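You operate a simulated robot arm through the tools that you are given. There is no shell and no other tool. Be economical: measure what you need, move in short steps, check, and stop when the job is done.

The job below is to be done with a simulated two-armed robot. You get a single attempt, and the scene is never put back.

Task
Crush the cube in the press and bring the ram down.
Fine: shut and latch the guard and zero the screen first; leave the cube inside and the power on.
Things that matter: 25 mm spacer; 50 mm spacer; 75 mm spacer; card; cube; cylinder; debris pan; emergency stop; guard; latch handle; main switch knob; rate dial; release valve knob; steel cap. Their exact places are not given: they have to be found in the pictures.

The check looks at the end state, three seconds after you hand in, the way a careful person would. Anything else that was tipped, shoved, dropped, spilled or broken makes it a failure.

Robot
Two 7-joint arms with two-finger parallel grippers on one trunk, on a base that drives. Base frame: it is fixed to the floor where the robot stands at the start and does not move with it; the origin is under the middle of the robot, x ahead of it, y to its left, z up. Readings come in m, degrees, newtons and seconds.
The left shoulder is at the start at [0.03, 0.119, 1.11], the right one opposite. With the tool pointing down near the work surface each hand reaches from about 0.16 to 0.5 m from the robot's upright axis, wherever it stands, measured 20 degrees to its own side. Places, roughly: 25 mm spacer [-1.75, -0.5, 0.25]; 50 mm spacer [-1.75, -0.5, 0.25]; card [-1.5, -0.25, 0.75]; cube [-1.5, -0.25, 1]; cylinder [-1.5, -0.25, 0.25]; emergency stop [-0.1, -0.6, 1]; guard [0.3, -0.3, 1]; latch handle [0, -0.6, 1.1]; main switch knob [-0.4, -0.7, 1.2]; rate dial [-0.4, -0.7, 1.4]; release valve knob [-0.3, -0.7, 0.9]; steel cap [-1.75, -0.5, 0.25]; tray [-1.5, -0.5, 0.75]. Payload 3.43 kg a hand.
The TCP of each hand is the grasp point between the finger pads, 0.03 m short of the fingertips. In the tool frame z runs along the fingers and y along their closing line. Largest opening 0.094 m; finger width 0.028, thickness 0.01; the body of the gripper, 0.05 by 0.096 m, starts 0.055 m behind the TCP.
Orientation is that of the tool frame in the base frame, as a unit quaternion [x, y, z, w]. With the fingers straight down and closing along the base's y, the tool's x points along the base's -x, its y along +y and its z along -z.

Tools
- The arms move only by the tool arm_command. It takes "left_deltas", "right_deltas" or both (then of equal length, played together; a hand with none holds still); each is a list of rows, each an object of numbers (a shift or turn left out is 0, a gripper value left out holds the last): "tx", "ty", "tz": the shift along the base's x, y, z in units of 200 mm (1.0 is 200 mm); "rx", "ry", "rz": the turn, a rotation vector about the base's x, y, z in units of 180 degrees (1.0 is 180 degrees); "jaw": the gripper command, from -1 (shut) to 1 (fully open), values between in proportion. In form: [{"tx": .., "ty": .., "tz": .., "rx": .., "ry": .., "rz": .., "jaw": ..}, ...]. A call has 1 to 20 rows; each row is the pose to reach, as a shift and turn from the pose commanded when the call began. A call with a number of a shift or a turn outside -1 to 1 is refused whole. A row lasts 0.2 s, in which the tool goes at most 0.05 m and 8.6 degrees; a call with a longer step from one row to the next is refused whole, and so is a gripper value outside its range. Where a pose cannot be reached the arm comes as near as it can. A force on the tool above 40 N (or 10 N above the force at the start of the call, whichever is more), or a blocked arm, ends the call early, and 0.2 s more pass. Each finger travels about 0.072 m/s and halts on what it meets, pressing with about 24 N; the grip force reading is that of the motor and also rises with nothing between the fingers. The clock runs only during rows and for 0.2 s after the last one: add rows that repeat a pose to give the fingers time. It gives the time, the measured TCP pose, the force on the tool (base axes), the opening and the grip force at its end, in the units of the frame above (readings bear some noise), with the torque about the TCP (base axes, N m) and any sound that the robot's microphone picked up, and new pictures: "pictures" is both (left out), scene, wrist or none (wrist: the cameras of the hands that moved).
- Cameras (640 x 400 px; columns grow to the right, rows downward): "scene" is now at [0.0218, -0.0573, 1.8034]; the picture's right is [-0.75, -0.66, 0.00], its down [-0.55, 0.63, -0.55] and it looks along [0.36, -0.41, -0.84] (base axes); focal length 263 px, centre (320, 200). "left" rides on the left gripper at [0.076, -0.014, -0.102] in its tool frame; the picture's right is [0.18, 0.98, 0.00], its down [-0.75, 0.14, -0.64] and it looks along [-0.63, 0.12, 0.77] (tool axes); focal length 243 px, centre (320, 200). "right" rides on the right gripper at [0.076, 0.014, -0.102] in its tool frame; the picture's right is [-0.18, 0.98, 0.00], its down [-0.75, -0.14, -0.64] and it looks along [-0.63, -0.12, 0.77] (tool axes); focal length 243 px, centre (320, 200).
- slide_trunk(by): slides the trunk up (or, below 0, down) by that many m; the arms and the scene camera ride with it, the base frame stays. It gives what a move gives, with no picture.
- drive_base(legs): drives the robot by 1 to 6 legs, each [ahead, turn to the left] in m and degrees, along the robot's own axes; the way and the turn of a leg run together, so that a leg with both is an arc; at most 1.5 m and 180 degrees a leg. The arms and the cameras ride along, it lands a little off, and it stops where it bumps. It gives what a move gives, and a new picture of the scene camera.
- head_to(pan, tilt): turns the head with the scene camera to pan (to the left, within 143 degrees either way) and tilt (down, from -29 to 69), counted from straight ahead of the robot. It gives what a move gives, and a new picture of the scene camera.
- locate(camera, pixels): there is no depth. For up to 12 entries [column, row, z] of the newest picture of that camera ("zoom" is the newest enlarged one), the place [x, y] in the base frame at which the ray of that pixel passes the height z, good to about 0.002 m, but the place of the scene camera against the robot may be out by one fixed shift of up to 0.012 m in any direction. No time passes.
- enlarge(camera, box): a new picture of the part [left, top, right, bottom] of that camera's present view, enlarged. No time passes.
- job_done(): hands the job in; it is judged then, once.

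Work in short steps. Measure before you move; look again where a grasp or a placing could have gone wrong, and mend it. You have 80 turns and 260 pictures in all, those below and enlarged ones among them. Open the grippers and draw the arms clear of the work before you hand the job in, unless the task says otherwise; then end with one line.

The tools are called as a command line: name --argument value ..., lists and objects as JSON in quotes. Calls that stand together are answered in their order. arm_command: Moves the arms, as the interface text tells. Its arguments: {"type":"object","properties":{"left_deltas":{"type":"array"},"right_deltas":{"type":"array"},"pictures":{"type":"string","enum":["both","scene","wrist","none"]}},"required":[]} The other tools are called the same way: slide_trunk (by) slides the trunk up or down; drive_base (legs) drives the base; head_to (pan, tilt) turns the head that bears the scene camera; locate (camera, pixels) gives the place at which the rays of pixels pass given heights; enlarge (camera, box) takes an enlarged picture of a part of a camera's view; job_done () hands the job in.

At the start:

```text
t: 0.0
left_tool_pos: [0.3562, -0.069, 1.3591]
left_orientation: [0.0, 1.0, 0.0, 0.0]
left_ft_force: [0.4, -0.3, -0.9]
left_wrist_torque: [-0.01, -0.01, 0.0]
left_opening: 0.0941
left_grip_force: 0.0
right_tool_pos: [0.2978, -0.3095, 1.3762]
right_orientation: [0.0, 1.0, 0.001, 0.001]
right_ft_force: [1.1, -0.6, 0.0]
right_wrist_torque: [0.04, 0.02, 0.02]
right_opening: 0.094
right_grip_force: 0.0
trunk travel left (down, up): [-0.375, 0.035]
robot x, y, heading: [0.0019, 0.0001, -0.1]
head pan, tilt: [-48.4, 56.7]
```

scene: 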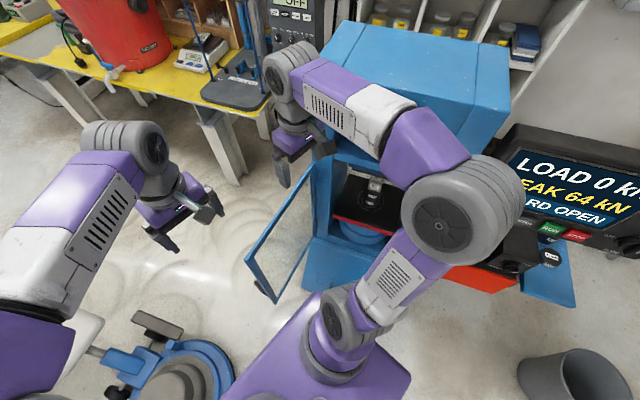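
right: 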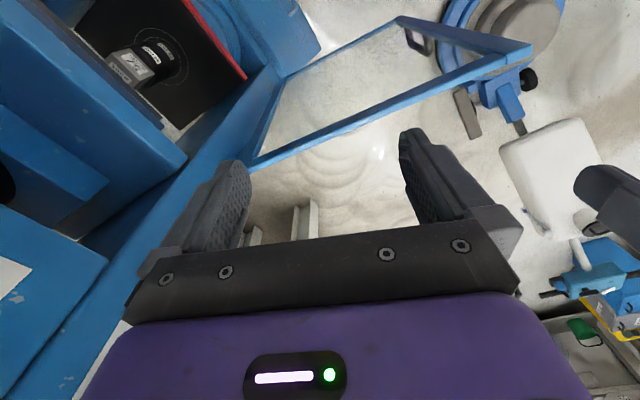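
left: 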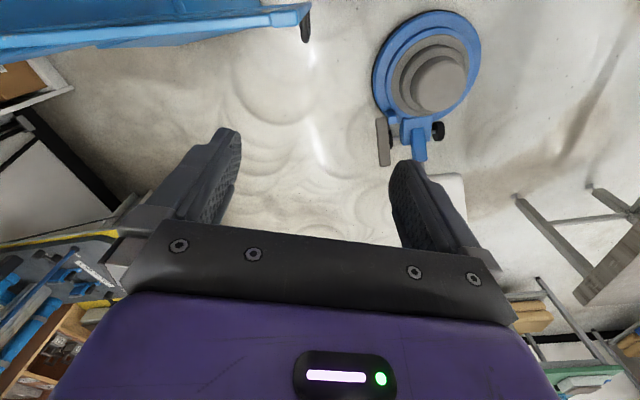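

The scene shows the press at right with its guard open and a screen reading "LOAD 0 kN, PEAK 64 kN, GUARD OPEN". I look around with the head first.

enlarge --camera "scene" --box '[240, 100, 640, 350]'

head_to --pan -90 --tilt 40

head_to --pan -140 --tilt 30

```text
1.60 times, centred on (440, 225) of scene
```

zoom: 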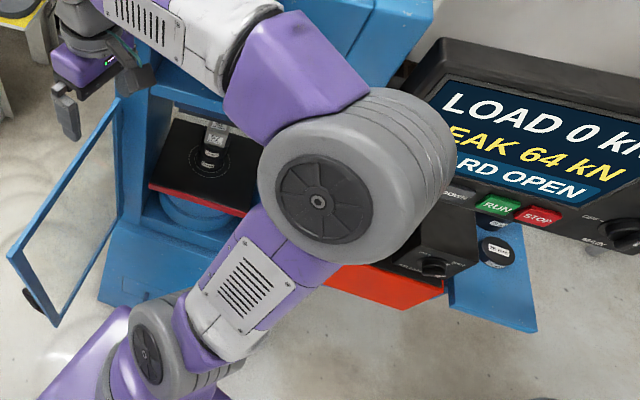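

```text
t: 1.1
left_tool_pos: [0.3569, -0.0688, 1.3587]
left_orientation: [0.0, 1.0, -0.001, 0.0]
left_ft_force: [-0.8, -0.3, -0.3]
left_wrist_torque: [0.0, -0.03, 0.03]
left_opening: 0.0941
left_grip_force: 0.0
right_tool_pos: [0.2987, -0.3096, 1.3748]
right_orientation: [0.0, 1.0, 0.0, 0.0]
right_ft_force: [-0.5, -0.5, -0.8]
right_wrist_torque: [0.0, -0.02, 0.01]
right_opening: 0.0939
right_grip_force: 0.0
trunk travel left (down, up): [-0.375, 0.035]
robot x, y, heading: [-0.0048, -0.0004, -0.2]
head pan, tilt: [-90.0, 40.0]
```

scene: 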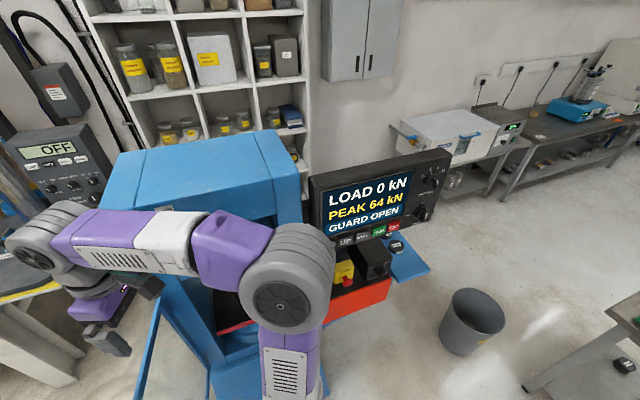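

```text
t: 2.3
left_tool_pos: [0.3558, -0.07, 1.3587]
left_orientation: [0.0, 1.0, -0.001, 0.0]
left_ft_force: [-0.3, -0.3, 0.7]
left_wrist_torque: [-0.01, 0.02, 0.01]
left_opening: 0.0937
left_grip_force: 0.1
right_tool_pos: [0.2978, -0.3089, 1.3747]
right_orientation: [-0.001, 1.0, 0.0, 0.0]
right_ft_force: [0.5, -0.2, -0.4]
right_wrist_torque: [0.04, -0.04, 0.0]
right_opening: 0.0941
right_grip_force: 0.1
trunk travel left (down, up): [-0.375, 0.035]
robot x, y, heading: [-0.0004, 0.0038, -0.1]
head pan, tilt: [-140.0, 30.0]
```

scene: 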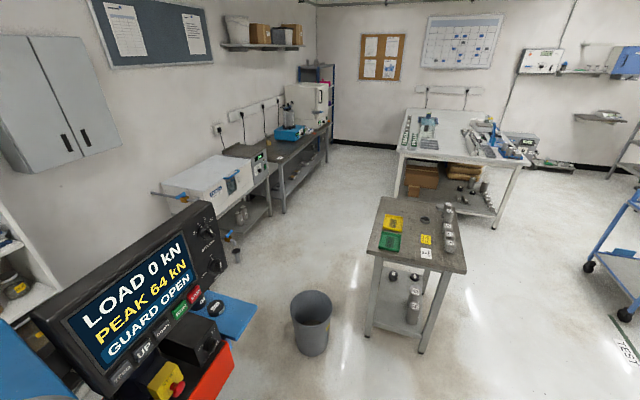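

The side table stands at about (420,240) with trays, cards and specimens; I enlarge it and the control panel.

enlarge --camera "scene" --box '[350, 180, 490, 268]'

enlarge --camera "scene" --box '[360, 250, 460, 340]'

enlarge --camera "scene" --box '[20, 200, 276, 400]'

```text
4.55 times, centred on (420, 224) of scene
```

zoom: 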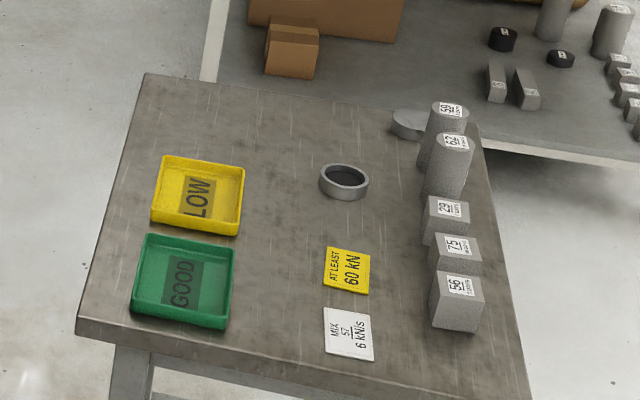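

```text
4.44 times, centred on (410, 295) of scene
```

zoom: 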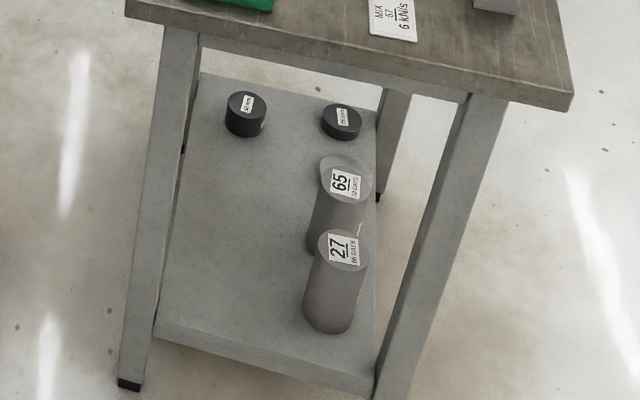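

```text
2.00 times, centred on (148, 300) of scene
```

zoom: 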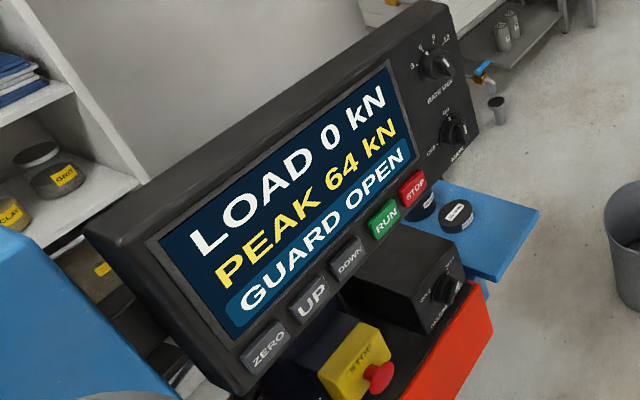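

I need table coordinates and a closer reading of the cards; I locate several tabletop pixels at z=0.8.

locate --camera "scene" --pixels '[[381, 197, 0.85], [366, 253, 0.85], [467, 272, 0.85], [451, 207, 0.85], [450, 250, 0.85], [425, 253, 0.85], [381, 197, 0.75], [366, 253, 0.75], [467, 272, 0.75], [366, 335, 0.0], [422, 353, 0.0]]'

enlarge --camera "scene" --box '[415, 195, 465, 265]'

```text
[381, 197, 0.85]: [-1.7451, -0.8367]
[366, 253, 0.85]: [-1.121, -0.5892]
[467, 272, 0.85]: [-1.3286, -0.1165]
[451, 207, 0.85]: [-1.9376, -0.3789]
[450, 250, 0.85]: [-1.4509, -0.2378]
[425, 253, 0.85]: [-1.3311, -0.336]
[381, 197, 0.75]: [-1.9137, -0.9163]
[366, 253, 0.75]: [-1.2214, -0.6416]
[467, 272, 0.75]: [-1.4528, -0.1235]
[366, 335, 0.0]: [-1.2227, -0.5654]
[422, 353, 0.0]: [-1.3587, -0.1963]
```

```text
5.71 times, centred on (440, 230) of scene
```

zoom: 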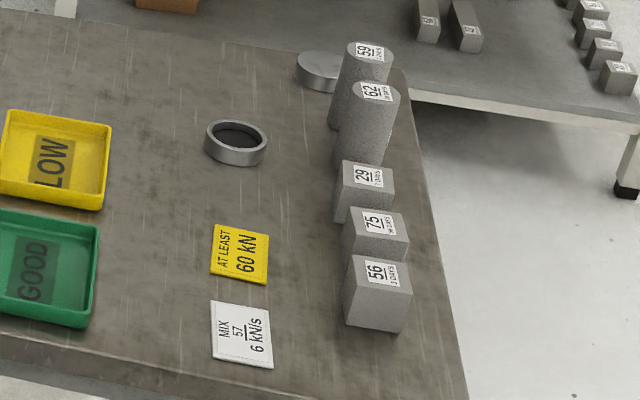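

Before driving to the table, I look left and behind for obstacles.

head_to --pan 40 --tilt 35

head_to --pan 130 --tilt 35

```text
t: 5.0
left_tool_pos: [0.3575, -0.0696, 1.3592]
left_orientation: [0.0, 1.0, 0.0, 0.0]
left_ft_force: [0.0, 0.5, 0.1]
left_wrist_torque: [-0.01, 0.01, 0.0]
left_opening: 0.0942
left_grip_force: 0.1
right_tool_pos: [0.2969, -0.3092, 1.3742]
right_orientation: [-0.001, 1.0, 0.0, 0.0]
right_ft_force: [0.3, 0.6, 0.0]
right_wrist_torque: [0.02, -0.04, 0.02]
right_opening: 0.0939
right_grip_force: 0.1
trunk travel left (down, up): [-0.375, 0.035]
robot x, y, heading: [0.0018, 0.0021, -0.1]
head pan, tilt: [40.0, 35.0]
```

scene: 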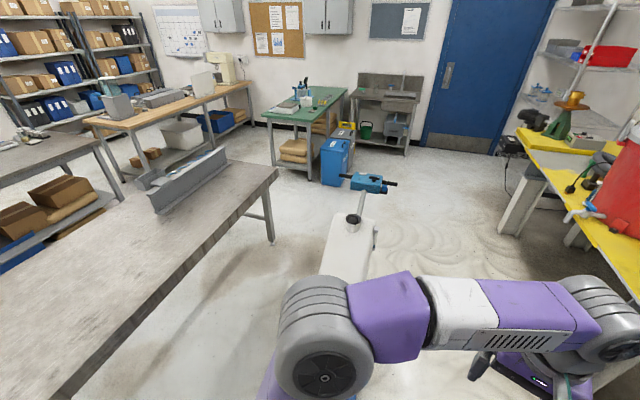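

```text
t: 6.6
left_tool_pos: [0.3567, -0.0698, 1.3566]
left_orientation: [-0.001, 1.0, 0.0, 0.0]
left_ft_force: [-0.7, -0.7, 0.0]
left_wrist_torque: [-0.02, 0.01, 0.03]
left_opening: 0.0942
left_grip_force: 0.2
right_tool_pos: [0.2974, -0.3099, 1.3754]
right_orientation: [0.0, 1.0, 0.0, 0.0]
right_ft_force: [-0.6, -0.3, 0.3]
right_wrist_torque: [-0.04, -0.01, -0.01]
right_opening: 0.0937
right_grip_force: 0.0
trunk travel left (down, up): [-0.375, 0.035]
robot x, y, heading: [-0.0008, -0.001, 0.1]
head pan, tilt: [130.0, 35.0]
```

scene: 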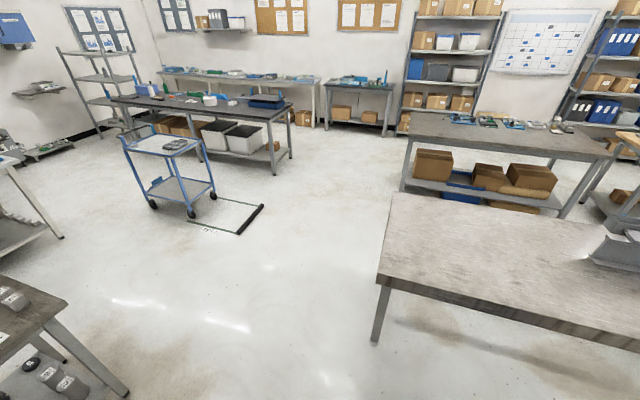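

A table sits on the left and a white stand ahead-left; I measure both so turning is safe.

locate --camera "scene" --pixels '[[377, 283, 0.85], [640, 343, 0.85], [375, 343, 0.0], [66, 300, 0.8], [128, 395, 0.0], [195, 215, 0.0]]'

head_to --pan 20 --tilt 50

```text
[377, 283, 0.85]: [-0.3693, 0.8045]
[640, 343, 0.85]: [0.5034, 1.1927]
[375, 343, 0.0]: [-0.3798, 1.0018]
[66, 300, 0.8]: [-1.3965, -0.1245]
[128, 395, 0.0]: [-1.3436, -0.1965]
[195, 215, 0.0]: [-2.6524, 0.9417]
```

```text
t: 8.5
left_tool_pos: [0.3561, -0.0696, 1.3587]
left_orientation: [0.0, 1.0, 0.0, 0.0]
left_ft_force: [-0.6, -0.5, -1.0]
left_wrist_torque: [0.0, -0.01, -0.02]
left_opening: 0.094
left_grip_force: 0.0
right_tool_pos: [0.297, -0.309, 1.3757]
right_orientation: [0.0, 1.0, 0.0, 0.0]
right_ft_force: [-0.4, 0.3, -0.2]
right_wrist_torque: [-0.02, 0.02, -0.01]
right_opening: 0.0941
right_grip_force: 0.1
trunk travel left (down, up): [-0.375, 0.035]
robot x, y, heading: [-0.0001, 0.0021, 0.2]
head pan, tilt: [20.0, 50.0]
```

scene: 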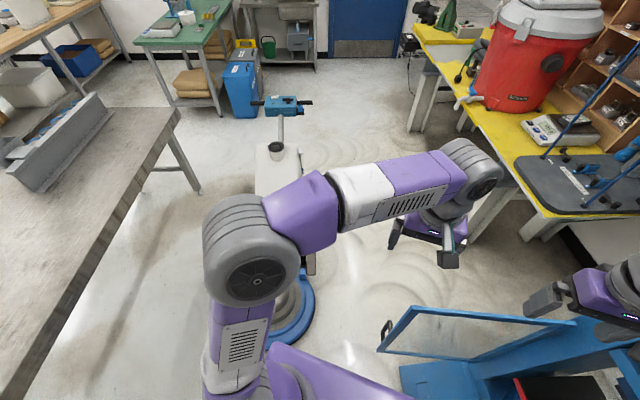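

The way left is free at base level; I drive back toward the side table, to about (-1.5, 0.35), then turn to face it.

drive_base --legs '[[0, 167], [1.5, 0], [0, 103]]'

head_to --pan 0 --tilt 60

```text
t: 27.3
left_tool_pos: [-1.5663, -0.0535, 1.3575]
left_orientation: [0.696, 0.718, 0.0, -0.001]
left_ft_force: [-0.5, 0.2, 0.6]
left_wrist_torque: [0.03, -0.01, -0.01]
left_opening: 0.0939
left_grip_force: 0.0
right_tool_pos: [-1.8089, -0.0016, 1.375]
right_orientation: [0.696, 0.718, 0.0, 0.0]
right_ft_force: [0.5, 0.2, 0.3]
right_wrist_torque: [-0.03, 0.01, 0.01]
right_opening: 0.0938
right_grip_force: 0.0
trunk travel left (down, up): [-0.375, 0.035]
robot x, y, heading: [-1.5093, 0.3055, -88.4]
head pan, tilt: [20.0, 50.0]
```

scene: 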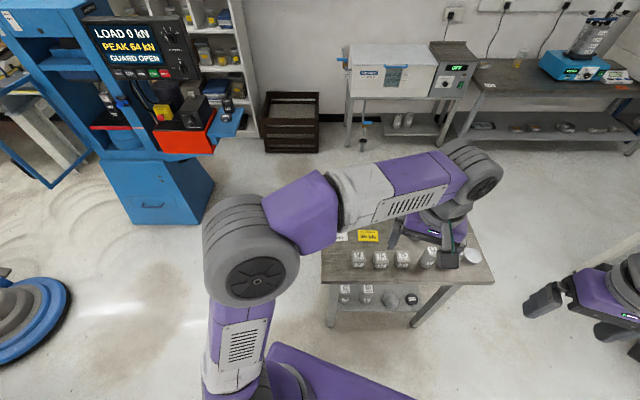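

```text
t: 28.1
left_tool_pos: [-1.568, -0.0535, 1.3579]
left_orientation: [0.696, 0.718, 0.0, 0.0]
left_ft_force: [0.1, -0.7, 0.2]
left_wrist_torque: [0.02, -0.01, 0.0]
left_opening: 0.094
left_grip_force: 0.0
right_tool_pos: [-1.8081, -0.0003, 1.3754]
right_orientation: [0.697, 0.717, 0.0, 0.0]
right_ft_force: [0.3, 0.6, 0.5]
right_wrist_torque: [0.0, 0.04, -0.01]
right_opening: 0.094
right_grip_force: 0.1
trunk travel left (down, up): [-0.375, 0.035]
robot x, y, heading: [-1.5088, 0.3029, -88.5]
head pan, tilt: [0.0, 60.0]
```

scene: 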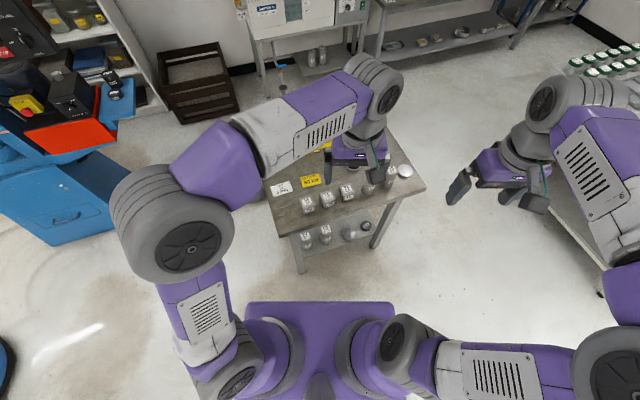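

The specimens stand at (308,200)-(405,172); I enlarge to read the labels and cards.

enlarge --camera "scene" --box '[265, 160, 345, 215]'

enlarge --camera "left" --box '[0, 0, 640, 400]'

locate --camera "scene" --pixels '[[308, 200, 0.88], [327, 196, 0.88], [347, 189, 0.88], [368, 185, 0.95], [281, 188, 0.8], [311, 180, 0.8]]'

```text
7.27 times, centred on (305, 188) of scene
```

zoom: 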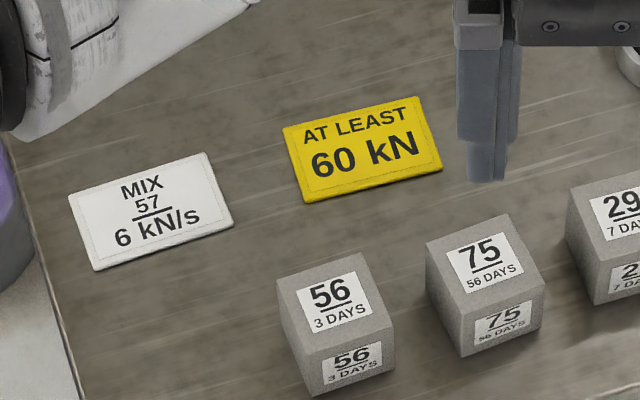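

```text
1.00 times, centred on (320, 200) of left (not enlarged: the box is as wide or as high as the picture)
```

zoom: 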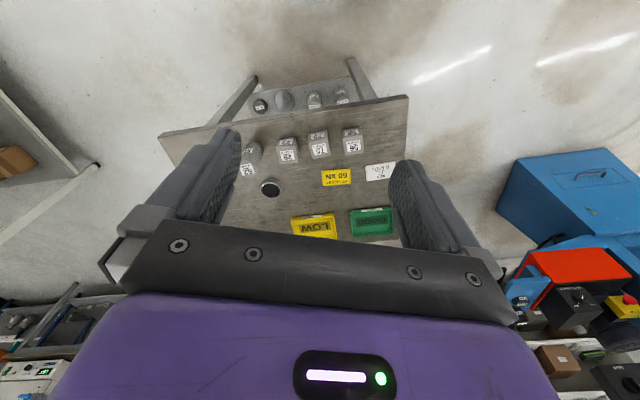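

```text
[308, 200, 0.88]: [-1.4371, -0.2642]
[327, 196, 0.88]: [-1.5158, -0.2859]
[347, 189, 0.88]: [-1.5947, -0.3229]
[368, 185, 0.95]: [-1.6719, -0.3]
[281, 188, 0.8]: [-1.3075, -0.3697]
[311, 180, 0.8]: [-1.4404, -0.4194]
```

The card reads "MIX 57, 6 kN/s", while the table labels are 56, 75, 29, 59, 62 (shelf 65, 27) — none is 57. I check what stands inside the press from here.

head_to --pan 45 --tilt 30

enlarge --camera "scene" --box '[190, 120, 370, 235]'

enlarge --camera "right" --box '[0, 0, 640, 400]'

```text
t: 29.2
left_tool_pos: [-1.5672, -0.0538, 1.359]
left_orientation: [0.696, 0.719, 0.0, 0.0]
left_ft_force: [-0.4, -0.4, -0.3]
left_wrist_torque: [-0.02, -0.01, -0.05]
left_opening: 0.0943
left_grip_force: 0.1
right_tool_pos: [-1.8093, -0.0012, 1.3749]
right_orientation: [0.696, 0.718, 0.0, 0.001]
right_ft_force: [-0.3, 0.6, 0.7]
right_wrist_torque: [0.04, -0.01, 0.01]
right_opening: 0.094
right_grip_force: 0.0
trunk travel left (down, up): [-0.375, 0.035]
robot x, y, heading: [-1.504, 0.3039, -88.3]
head pan, tilt: [45.0, 30.0]
```

scene: 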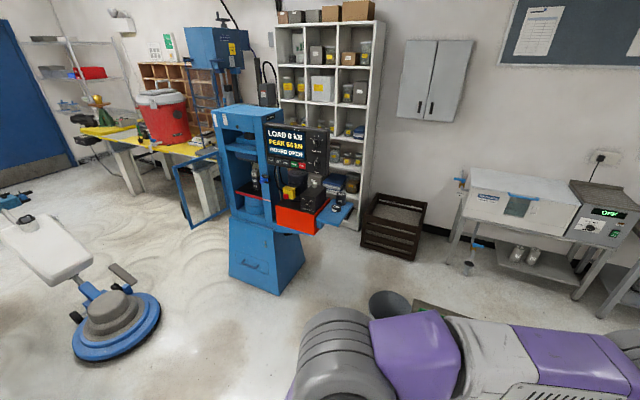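

```text
3.48 times, centred on (280, 178) of scene
```

zoom: 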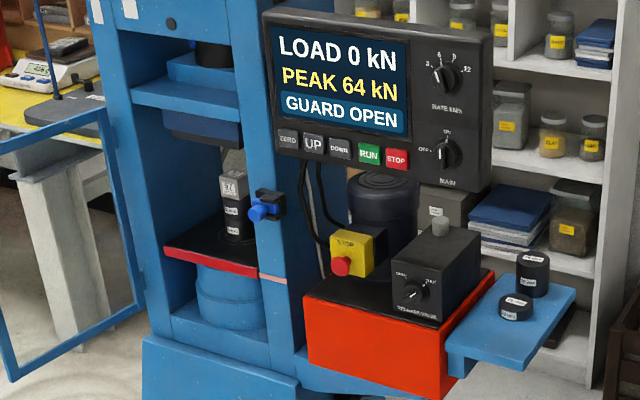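

```text
1.00 times, centred on (320, 200) of right (not enlarged: the box is as wide or as high as the picture)
```

zoom: 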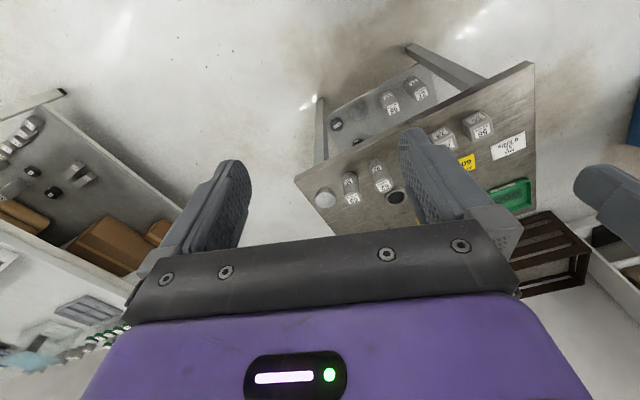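

Cube 57 is already in the press on two spacers, so nothing needs fetching. I drive back to stand in front of the panel at about (-0.25, 0.05), facing it.

drive_base --legs '[[0, 77], [1.28, 0], [0, -78.7]]'

head_to --pan 0 --tilt 30

```text
t: 42.4
left_tool_pos: [-0.3283, -0.264, 1.359]
left_orientation: [0.697, 0.717, 0.0, 0.0]
left_ft_force: [-0.8, -0.3, 0.1]
left_wrist_torque: [-0.03, 0.03, 0.02]
left_opening: 0.094
left_grip_force: 0.0
right_tool_pos: [-0.5697, -0.2107, 1.3755]
right_orientation: [0.698, 0.716, 0.0, 0.0]
right_ft_force: [0.3, 0.4, 0.3]
right_wrist_torque: [0.03, -0.03, 0.0]
right_opening: 0.094
right_grip_force: 0.1
trunk travel left (down, up): [-0.375, 0.035]
robot x, y, heading: [-0.2668, 0.0946, -88.4]
head pan, tilt: [45.0, 30.0]
```

scene: 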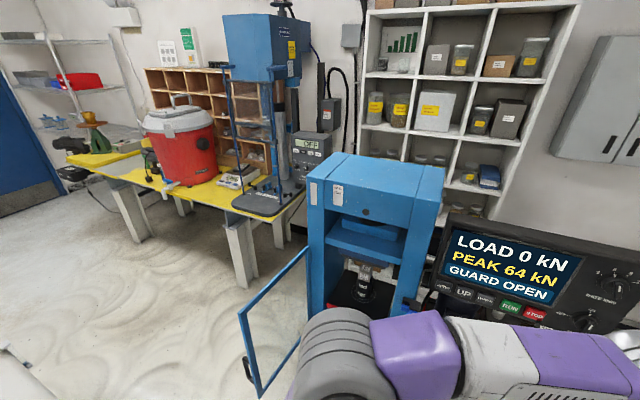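

```text
t: 43.5
left_tool_pos: [-0.329, -0.2649, 1.3586]
left_orientation: [0.698, 0.716, -0.001, 0.0]
left_ft_force: [-0.3, -0.4, 0.6]
left_wrist_torque: [0.01, 0.0, 0.02]
left_opening: 0.094
left_grip_force: 0.1
right_tool_pos: [-0.5699, -0.2109, 1.3756]
right_orientation: [0.698, 0.716, 0.001, 0.0]
right_ft_force: [1.0, -0.1, -0.1]
right_wrist_torque: [0.02, 0.0, -0.02]
right_opening: 0.0942
right_grip_force: 0.0
trunk travel left (down, up): [-0.375, 0.035]
robot x, y, heading: [-0.2688, 0.0961, -88.6]
head pan, tilt: [0.0, 30.0]
```

scene: 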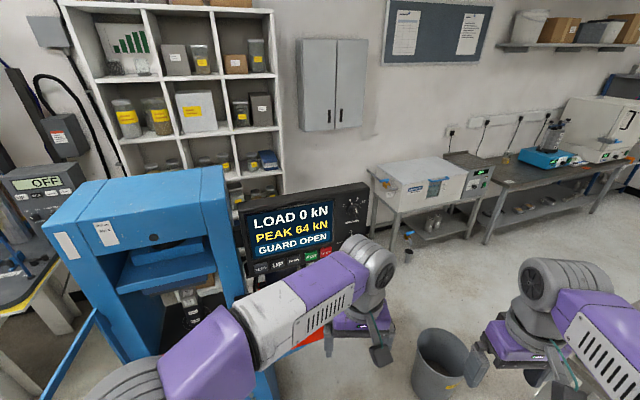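

The left arm hides the panel; I turn the head slightly and enlarge the panel and the press interior.

head_to --pan 25 --tilt 40

enlarge --camera "left" --box '[0, 0, 640, 400]'

```text
t: 44.4
left_tool_pos: [-0.329, -0.2639, 1.3572]
left_orientation: [0.698, 0.716, 0.0, 0.0]
left_ft_force: [-0.5, 0.2, -0.3]
left_wrist_torque: [-0.01, 0.01, 0.05]
left_opening: 0.0939
left_grip_force: 0.1
right_tool_pos: [-0.5694, -0.2117, 1.3755]
right_orientation: [0.698, 0.716, 0.0, 0.0]
right_ft_force: [-0.5, -0.6, 0.2]
right_wrist_torque: [0.01, 0.0, -0.01]
right_opening: 0.094
right_grip_force: 0.1
trunk travel left (down, up): [-0.375, 0.035]
robot x, y, heading: [-0.2707, 0.0974, -88.5]
head pan, tilt: [25.0, 40.0]
```

scene: 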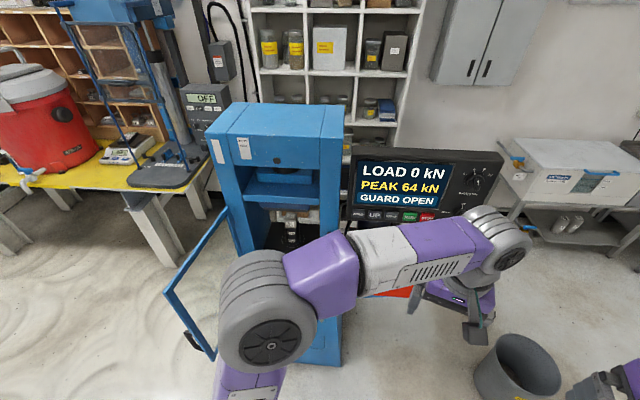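

```text
1.00 times, centred on (320, 200) of left (not enlarged: the box is as wide or as high as the picture)
```

zoom: 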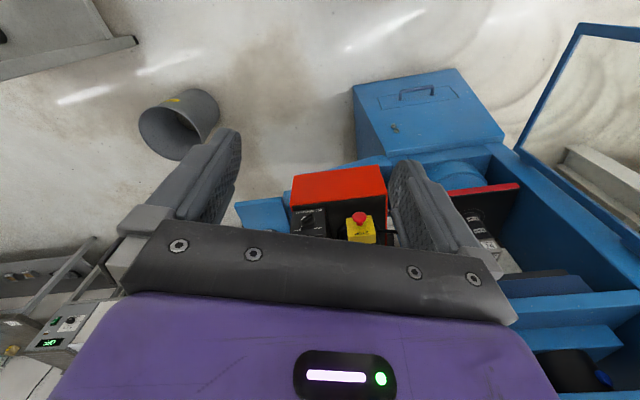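

I enlarge the panel and the guard/cube region to see dial settings and the cube.

enlarge --camera "scene" --box '[330, 140, 510, 253]'

enlarge --camera "scene" --box '[225, 180, 355, 262]'

enlarge --camera "left" --box '[220, 140, 540, 340]'

```text
3.54 times, centred on (420, 196) of scene
```

zoom: 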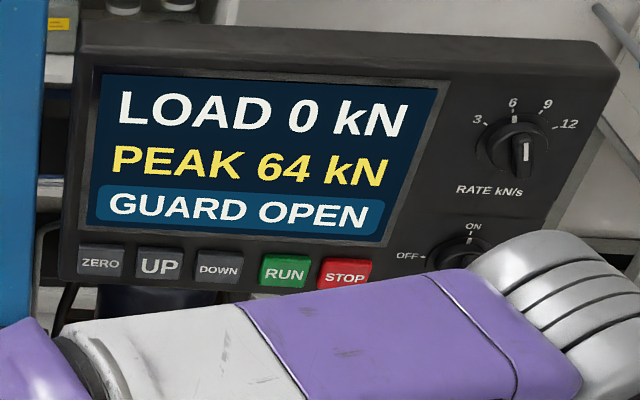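

```text
4.88 times, centred on (290, 221) of scene
```

zoom: 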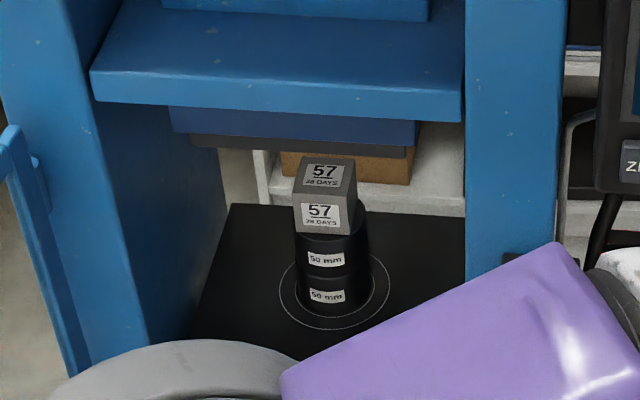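

```text
2.00 times, centred on (380, 240) of left
```

zoom: 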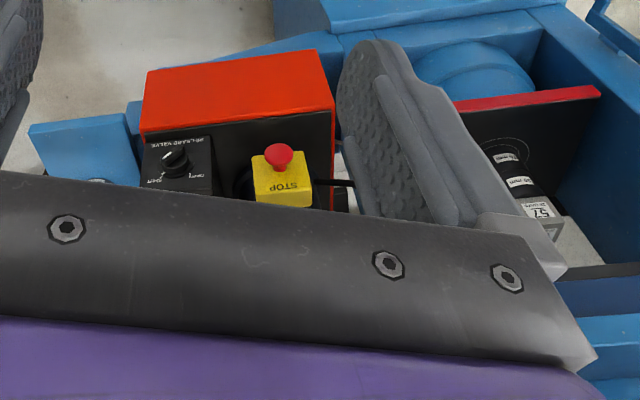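

Cube 57 sits on two 50 mm spacers. To see the panel and knobs closely, I move the left hand aside (+x 0.2, up 0.08) and tilt the right hand toward the panel for its camera.

arm_command --left_deltas '[{"tx": 0.2, "tz": 0.1}, {"tx": 0.4, "tz": 0.2}, {"tx": 0.6, "tz": 0.3}, {"tx": 0.8, "tz": 0.4}, {"tx": 1.0, "tz": 0.4}, {"tx": 1.0, "tz": 0.4}, {"tx": 1.0, "tz": 0.4}, {"tx": 1.0, "tz": 0.4}]' --right_deltas '[{"rx": -0.04}, {"rx": -0.08}, {"rx": -0.12, "tx": 0.2}, {"rx": -0.16, "tx": 0.4}, {"rx": -0.2, "tx": 0.6}, {"rx": -0.2, "tx": 0.8}, {"rx": -0.2, "tx": 0.9}, {"rx": -0.2, "tx": 0.9}]'

```text
t: 46.2
left_tool_pos: [-0.1259, -0.2611, 1.4364]
left_orientation: [0.698, 0.716, 0.0, 0.0]
left_ft_force: [-0.4, 0.3, 0.4]
left_wrist_torque: [0.0, -0.01, -0.01]
left_opening: 0.094
left_grip_force: 0.0
right_tool_pos: [-0.3894, -0.2148, 1.3755]
right_orientation: [0.664, 0.682, -0.22, 0.216]
right_ft_force: [-0.3, -0.3, 0.0]
right_wrist_torque: [-0.03, -0.02, -0.01]
right_opening: 0.0938
right_grip_force: 0.0
trunk travel left (down, up): [-0.375, 0.035]
robot x, y, heading: [-0.2688, 0.0943, -88.6]
head pan, tilt: [25.0, 40.0]
```

scene: 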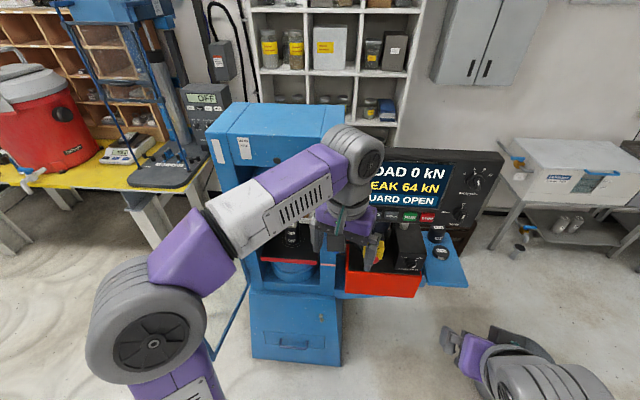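
right: 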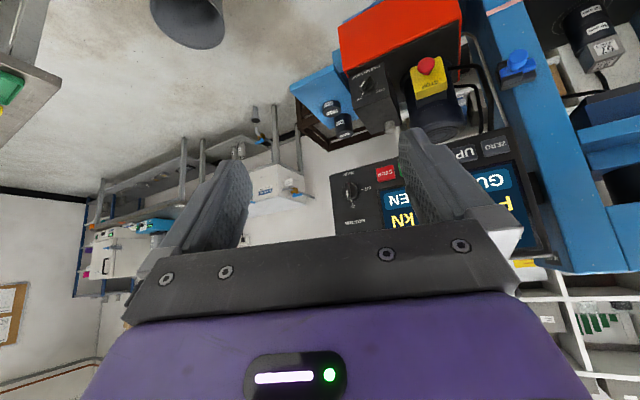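
left: 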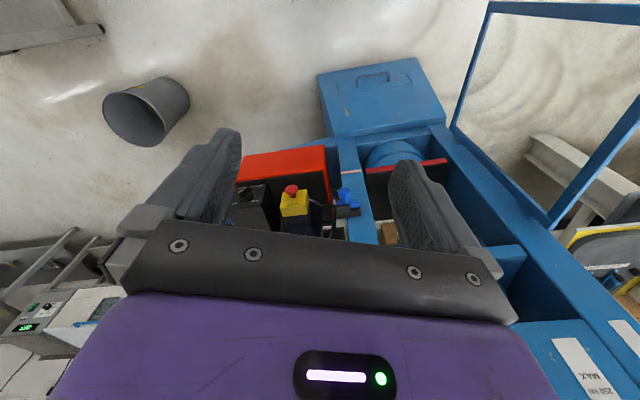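

Both cameras now see the panel, so I triangulate: locate the same features at two heights in each camera.

enlarge --camera "scene" --box '[380, 150, 500, 300]'

enlarge --camera "right" --box '[320, 40, 560, 240]'

locate --camera "scene" --pixels '[[459, 212, 1.15], [459, 212, 1.25], [426, 217, 1.05], [426, 217, 1.2], [476, 178, 1.2], [476, 178, 1.4]]'

locate --camera "right" --pixels '[[352, 190, 1.15], [352, 190, 1.25], [386, 173, 1.05], [386, 173, 1.2], [427, 66, 1.0], [427, 66, 0.9], [368, 83, 0.9], [368, 83, 1.0], [517, 60, 1.0], [517, 60, 1.1]]'

```text
2.67 times, centred on (440, 225) of scene
```

zoom: 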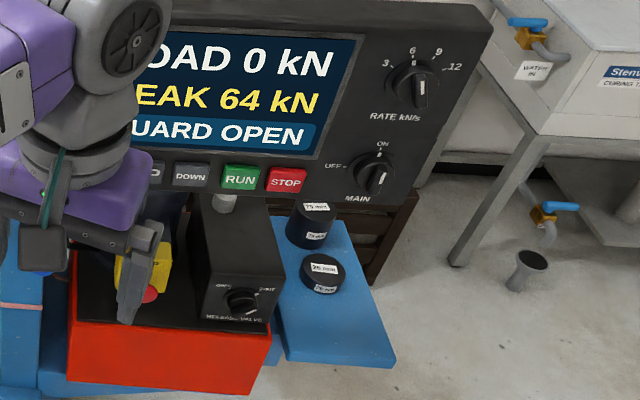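

```text
2.00 times, centred on (440, 140) of right
```

zoom: 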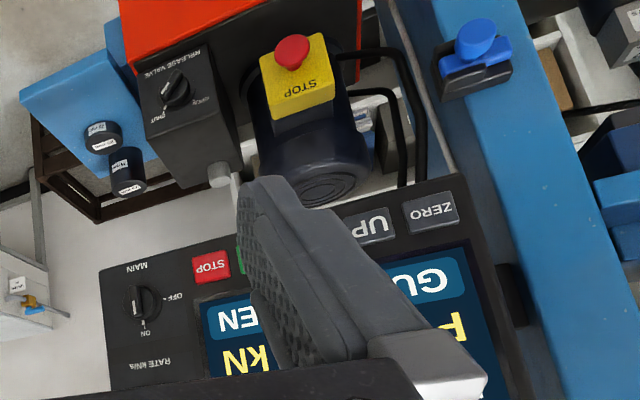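

```text
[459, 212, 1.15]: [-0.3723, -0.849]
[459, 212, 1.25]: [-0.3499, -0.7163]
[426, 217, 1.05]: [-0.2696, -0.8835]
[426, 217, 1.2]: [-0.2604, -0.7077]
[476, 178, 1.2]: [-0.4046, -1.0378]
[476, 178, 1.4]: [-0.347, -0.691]
```

```text
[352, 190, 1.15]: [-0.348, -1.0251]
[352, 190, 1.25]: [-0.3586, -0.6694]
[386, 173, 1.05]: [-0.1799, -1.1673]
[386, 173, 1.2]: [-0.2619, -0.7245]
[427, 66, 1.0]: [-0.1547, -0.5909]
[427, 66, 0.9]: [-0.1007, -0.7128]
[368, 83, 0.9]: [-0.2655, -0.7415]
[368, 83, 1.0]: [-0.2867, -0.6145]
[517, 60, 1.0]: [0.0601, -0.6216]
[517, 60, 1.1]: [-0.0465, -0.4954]
```

Main knob comes out near (-0.355,-0.74,1.23), pointing to ON. I tilt the right hand up more to see the rate dial and the buttons squarely.

arm_command --right_deltas '[{"rx": -0.04}, {"rx": -0.08}, {"rx": -0.12}, {"rx": -0.16, "tx": 0.1}, {"rx": -0.2, "tx": 0.15}, {"rx": -0.24, "tx": 0.15}, {"rx": -0.28, "tx": 0.15}, {"rx": -0.28, "tx": 0.15}]' --pictures "wrist"

locate --camera "scene" --pixels '[[471.1, 262.5, 0.95], [471.1, 262.5, 1.05], [436.3, 260.6, 0.95], [436.3, 260.6, 1.1]]'

```text
t: 47.9
left_tool_pos: [-0.1277, -0.2599, 1.4365]
left_orientation: [0.698, 0.717, 0.001, 0.0]
left_ft_force: [0.1, 0.3, 0.0]
left_wrist_torque: [-0.06, 0.0, 0.03]
left_opening: 0.0941
left_grip_force: 0.1
right_tool_pos: [-0.3638, -0.2321, 1.4661]
right_orientation: [0.538, 0.46, -0.481, 0.517]
right_ft_force: [-0.4, 0.2, -0.1]
right_wrist_torque: [0.0, 0.01, 0.0]
right_opening: 0.0941
right_grip_force: 0.1
right hand out of reach, approached as far as the arm can: row 4, 5, 6, 7, 8
trunk travel left (down, up): [-0.375, 0.035]
robot x, y, heading: [-0.2705, 0.0911, -88.8]
head pan, tilt: [25.0, 40.0]
stopped in row 8 (right hand): the arm was blocked; the commanded pose is now the measured one
```

right: 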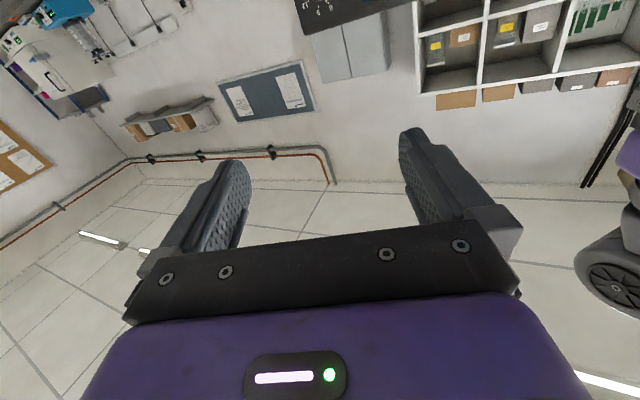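

```text
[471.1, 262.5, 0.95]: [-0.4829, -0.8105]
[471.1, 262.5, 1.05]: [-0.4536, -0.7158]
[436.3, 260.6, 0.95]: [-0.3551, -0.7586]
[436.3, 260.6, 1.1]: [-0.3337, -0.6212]
```

The hand is now level (tool along -y). I bring it forward and down in front of the panel.

arm_command --right_deltas '[{"tz": -0.2}, {"tz": -0.4, "ty": -0.1}, {"tz": -0.6, "ty": -0.2}, {"tz": -0.8, "ty": -0.2}, {"tz": -1.0, "ty": -0.2}, {"tz": -1.0, "ty": -0.2}, {"tz": -1.0, "ty": -0.2}]' --pictures "both"

locate --camera "scene" --pixels '[[411.1, 262.5, 0.95], [411.1, 262.5, 1.05], [376.3, 260.6, 0.95], [376.3, 260.6, 1.1]]'

```text
t: 48.5
left_tool_pos: [-0.126, -0.2605, 1.4375]
left_orientation: [0.698, 0.716, 0.0, 0.001]
left_ft_force: [0.9, 0.2, 0.4]
left_wrist_torque: [0.0, 0.02, -0.04]
left_opening: 0.0942
left_grip_force: 0.1
right_tool_pos: [-0.3536, -0.2272, 1.4938]
right_orientation: [0.519, 0.391, -0.447, 0.614]
right_ft_force: [-0.4, 0.7, -0.4]
right_wrist_torque: [0.01, -0.02, 0.03]
right_opening: 0.094
right_grip_force: 0.2
right hand out of reach, approached as far as the arm can: row 1, 2, 3
trunk travel left (down, up): [-0.375, 0.035]
robot x, y, heading: [-0.2685, 0.0956, -88.6]
head pan, tilt: [25.0, 40.0]
stopped in row 3 (right hand): the arm was blocked; the commanded pose is now the measured one
```

scene: 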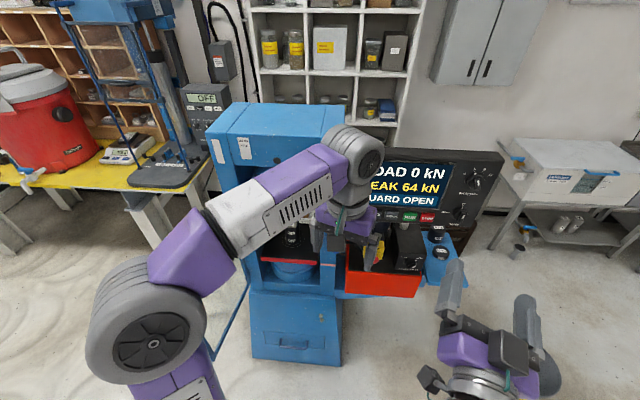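
right: 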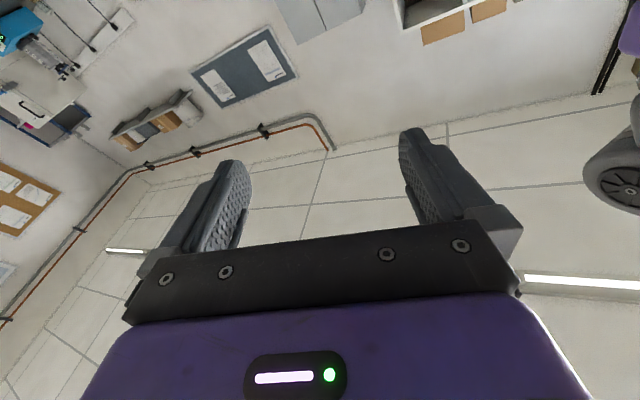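

```text
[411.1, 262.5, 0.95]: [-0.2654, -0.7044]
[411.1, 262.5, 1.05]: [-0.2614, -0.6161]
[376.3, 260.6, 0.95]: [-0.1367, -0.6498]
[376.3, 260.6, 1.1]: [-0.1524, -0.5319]
```

The horizontal hand is too near the shoulder. I move it forward while easing the tilt, then lower it.

arm_command --right_deltas '[{"ty": -0.2, "rx": 0.04}, {"ty": -0.4, "rx": 0.08}, {"ty": -0.6, "rx": 0.12}, {"ty": -0.75, "rx": 0.12}, {"ty": -0.75, "tz": -0.2, "rx": 0.1}, {"ty": -0.75, "tz": -0.4, "rx": 0.08}, {"ty": -0.75, "tz": -0.5, "rx": 0.08}, {"ty": -0.75, "tz": -0.5, "rx": 0.08}]' --pictures "wrist"

```text
t: 50.3
left_tool_pos: [-0.1251, -0.2614, 1.4361]
left_orientation: [0.698, 0.716, 0.0, 0.0]
left_ft_force: [-1.1, 0.5, 0.4]
left_wrist_torque: [-0.02, -0.01, -0.03]
left_opening: 0.094
left_grip_force: 0.0
right_tool_pos: [-0.3497, -0.3756, 1.3939]
right_orientation: [0.591, 0.443, -0.396, 0.545]
right_ft_force: [-0.5, 0.7, 0.6]
right_wrist_torque: [-0.01, -0.01, 0.02]
right_opening: 0.094
right_grip_force: 0.0
trunk travel left (down, up): [-0.375, 0.035]
robot x, y, heading: [-0.2655, 0.0922, -88.6]
head pan, tilt: [25.0, 40.0]
```

right: 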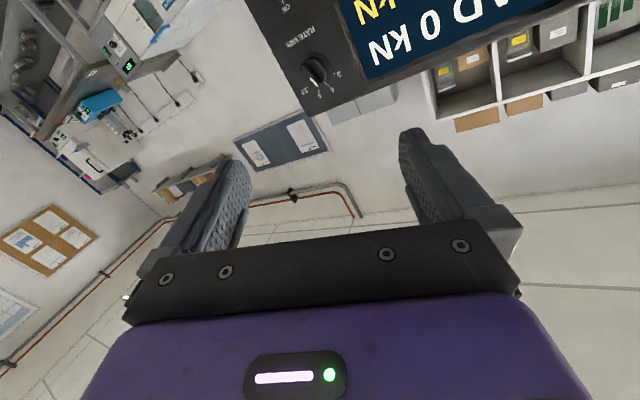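

Rate dial is now partly visible at (315,70). I remove the 17° roll, pitch down ~25° and lower to view the whole panel.

arm_command --right_deltas '[{"rx": 0.025, "ry": 0.025, "tz": -0.15}, {"rx": 0.05, "ry": 0.05, "tz": -0.3}, {"rx": 0.08, "ry": 0.07, "tz": -0.3}, {"rx": 0.105, "ry": 0.095, "tz": -0.3}, {"rx": 0.105, "ry": 0.095, "tz": -0.3}]' --pictures "wrist"

enlarge --camera "right" --box '[240, 0, 560, 200]'

```text
t: 51.5
left_tool_pos: [-0.126, -0.2623, 1.4353]
left_orientation: [0.698, 0.717, 0.0, 0.0]
left_ft_force: [-0.1, -0.3, -0.6]
left_wrist_torque: [-0.01, 0.03, 0.0]
left_opening: 0.0939
left_grip_force: 0.3
right_tool_pos: [-0.3605, -0.3803, 1.3315]
right_orientation: [0.62, 0.57, -0.39, 0.372]
right_ft_force: [0.1, 1.0, -0.5]
right_wrist_torque: [0.0, -0.02, 0.01]
right_opening: 0.0941
right_grip_force: 0.2
trunk travel left (down, up): [-0.375, 0.035]
robot x, y, heading: [-0.2692, 0.0909, -88.4]
head pan, tilt: [25.0, 40.0]
```

right: 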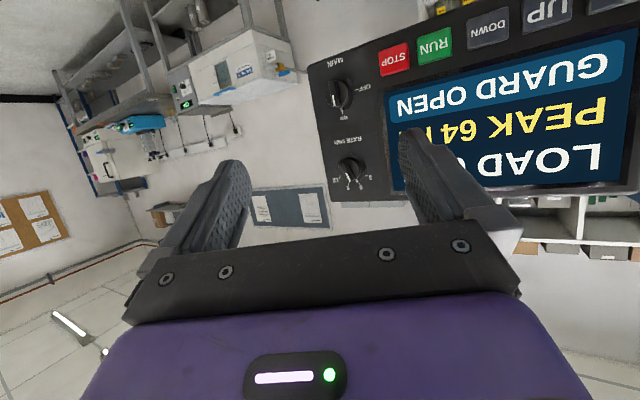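

```text
2.00 times, centred on (400, 100) of right
```

zoom: 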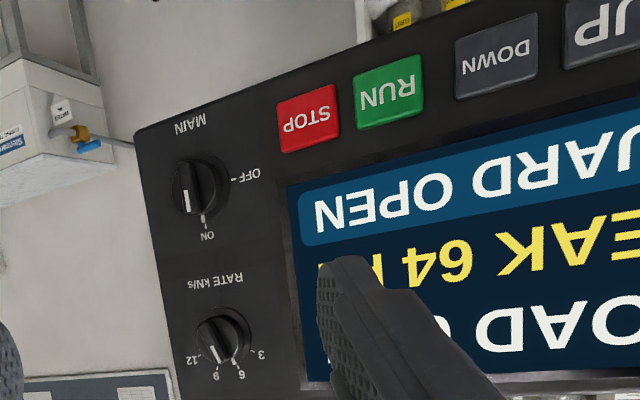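

I enlarge the dial further to read its pointer.

enlarge --camera "right" --box '[320, 145, 384, 200]'

enlarge --camera "scene" --box '[450, 155, 505, 235]'

locate --camera "right" --pixels '[[394, 60, 1.1], [394, 60, 1.2], [435, 45, 1.1], [435, 45, 1.2], [340, 95, 1.2], [340, 95, 1.3], [350, 170, 1.25], [350, 170, 1.4], [547, 10, 1.1], [547, 10, 1.2], [488, 27, 1.1], [488, 27, 1.2]]'

locate --camera "scene" --pixels '[[427, 217, 1.1], [427, 217, 1.2], [410, 216, 1.1], [410, 216, 1.2], [459, 212, 1.2], [459, 212, 1.3], [476, 178, 1.25], [476, 178, 1.4], [391, 216, 1.1], [391, 216, 1.2]]'

```text
7.27 times, centred on (352, 172) of right
```

zoom: 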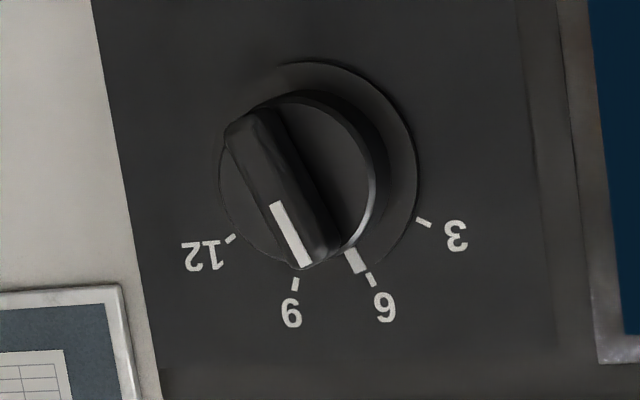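

```text
5.00 times, centred on (478, 195) of scene
```

zoom: 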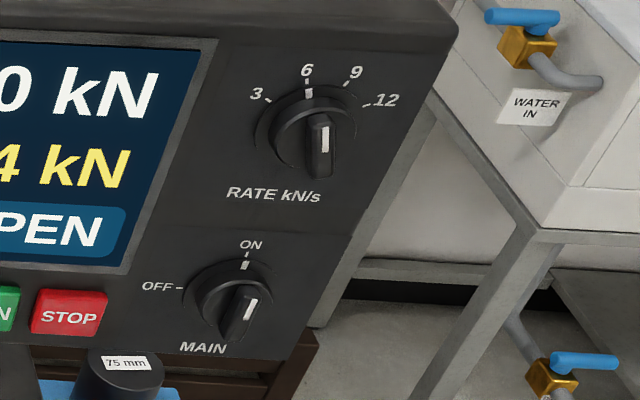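

```text
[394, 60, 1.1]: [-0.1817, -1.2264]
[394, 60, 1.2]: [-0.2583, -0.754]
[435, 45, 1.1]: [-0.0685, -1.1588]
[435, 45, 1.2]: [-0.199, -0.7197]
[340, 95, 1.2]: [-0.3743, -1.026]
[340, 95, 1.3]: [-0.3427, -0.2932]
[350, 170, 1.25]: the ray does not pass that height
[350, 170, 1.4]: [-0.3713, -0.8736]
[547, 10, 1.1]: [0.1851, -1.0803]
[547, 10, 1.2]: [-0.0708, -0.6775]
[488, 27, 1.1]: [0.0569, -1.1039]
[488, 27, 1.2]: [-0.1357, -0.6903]
```

```text
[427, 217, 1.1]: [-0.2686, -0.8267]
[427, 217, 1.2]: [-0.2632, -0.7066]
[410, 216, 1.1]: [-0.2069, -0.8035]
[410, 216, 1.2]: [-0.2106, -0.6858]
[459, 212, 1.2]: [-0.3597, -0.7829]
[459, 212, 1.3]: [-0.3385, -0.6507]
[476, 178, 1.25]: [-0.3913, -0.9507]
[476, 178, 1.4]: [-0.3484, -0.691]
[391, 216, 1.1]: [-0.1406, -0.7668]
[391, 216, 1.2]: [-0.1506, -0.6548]
```

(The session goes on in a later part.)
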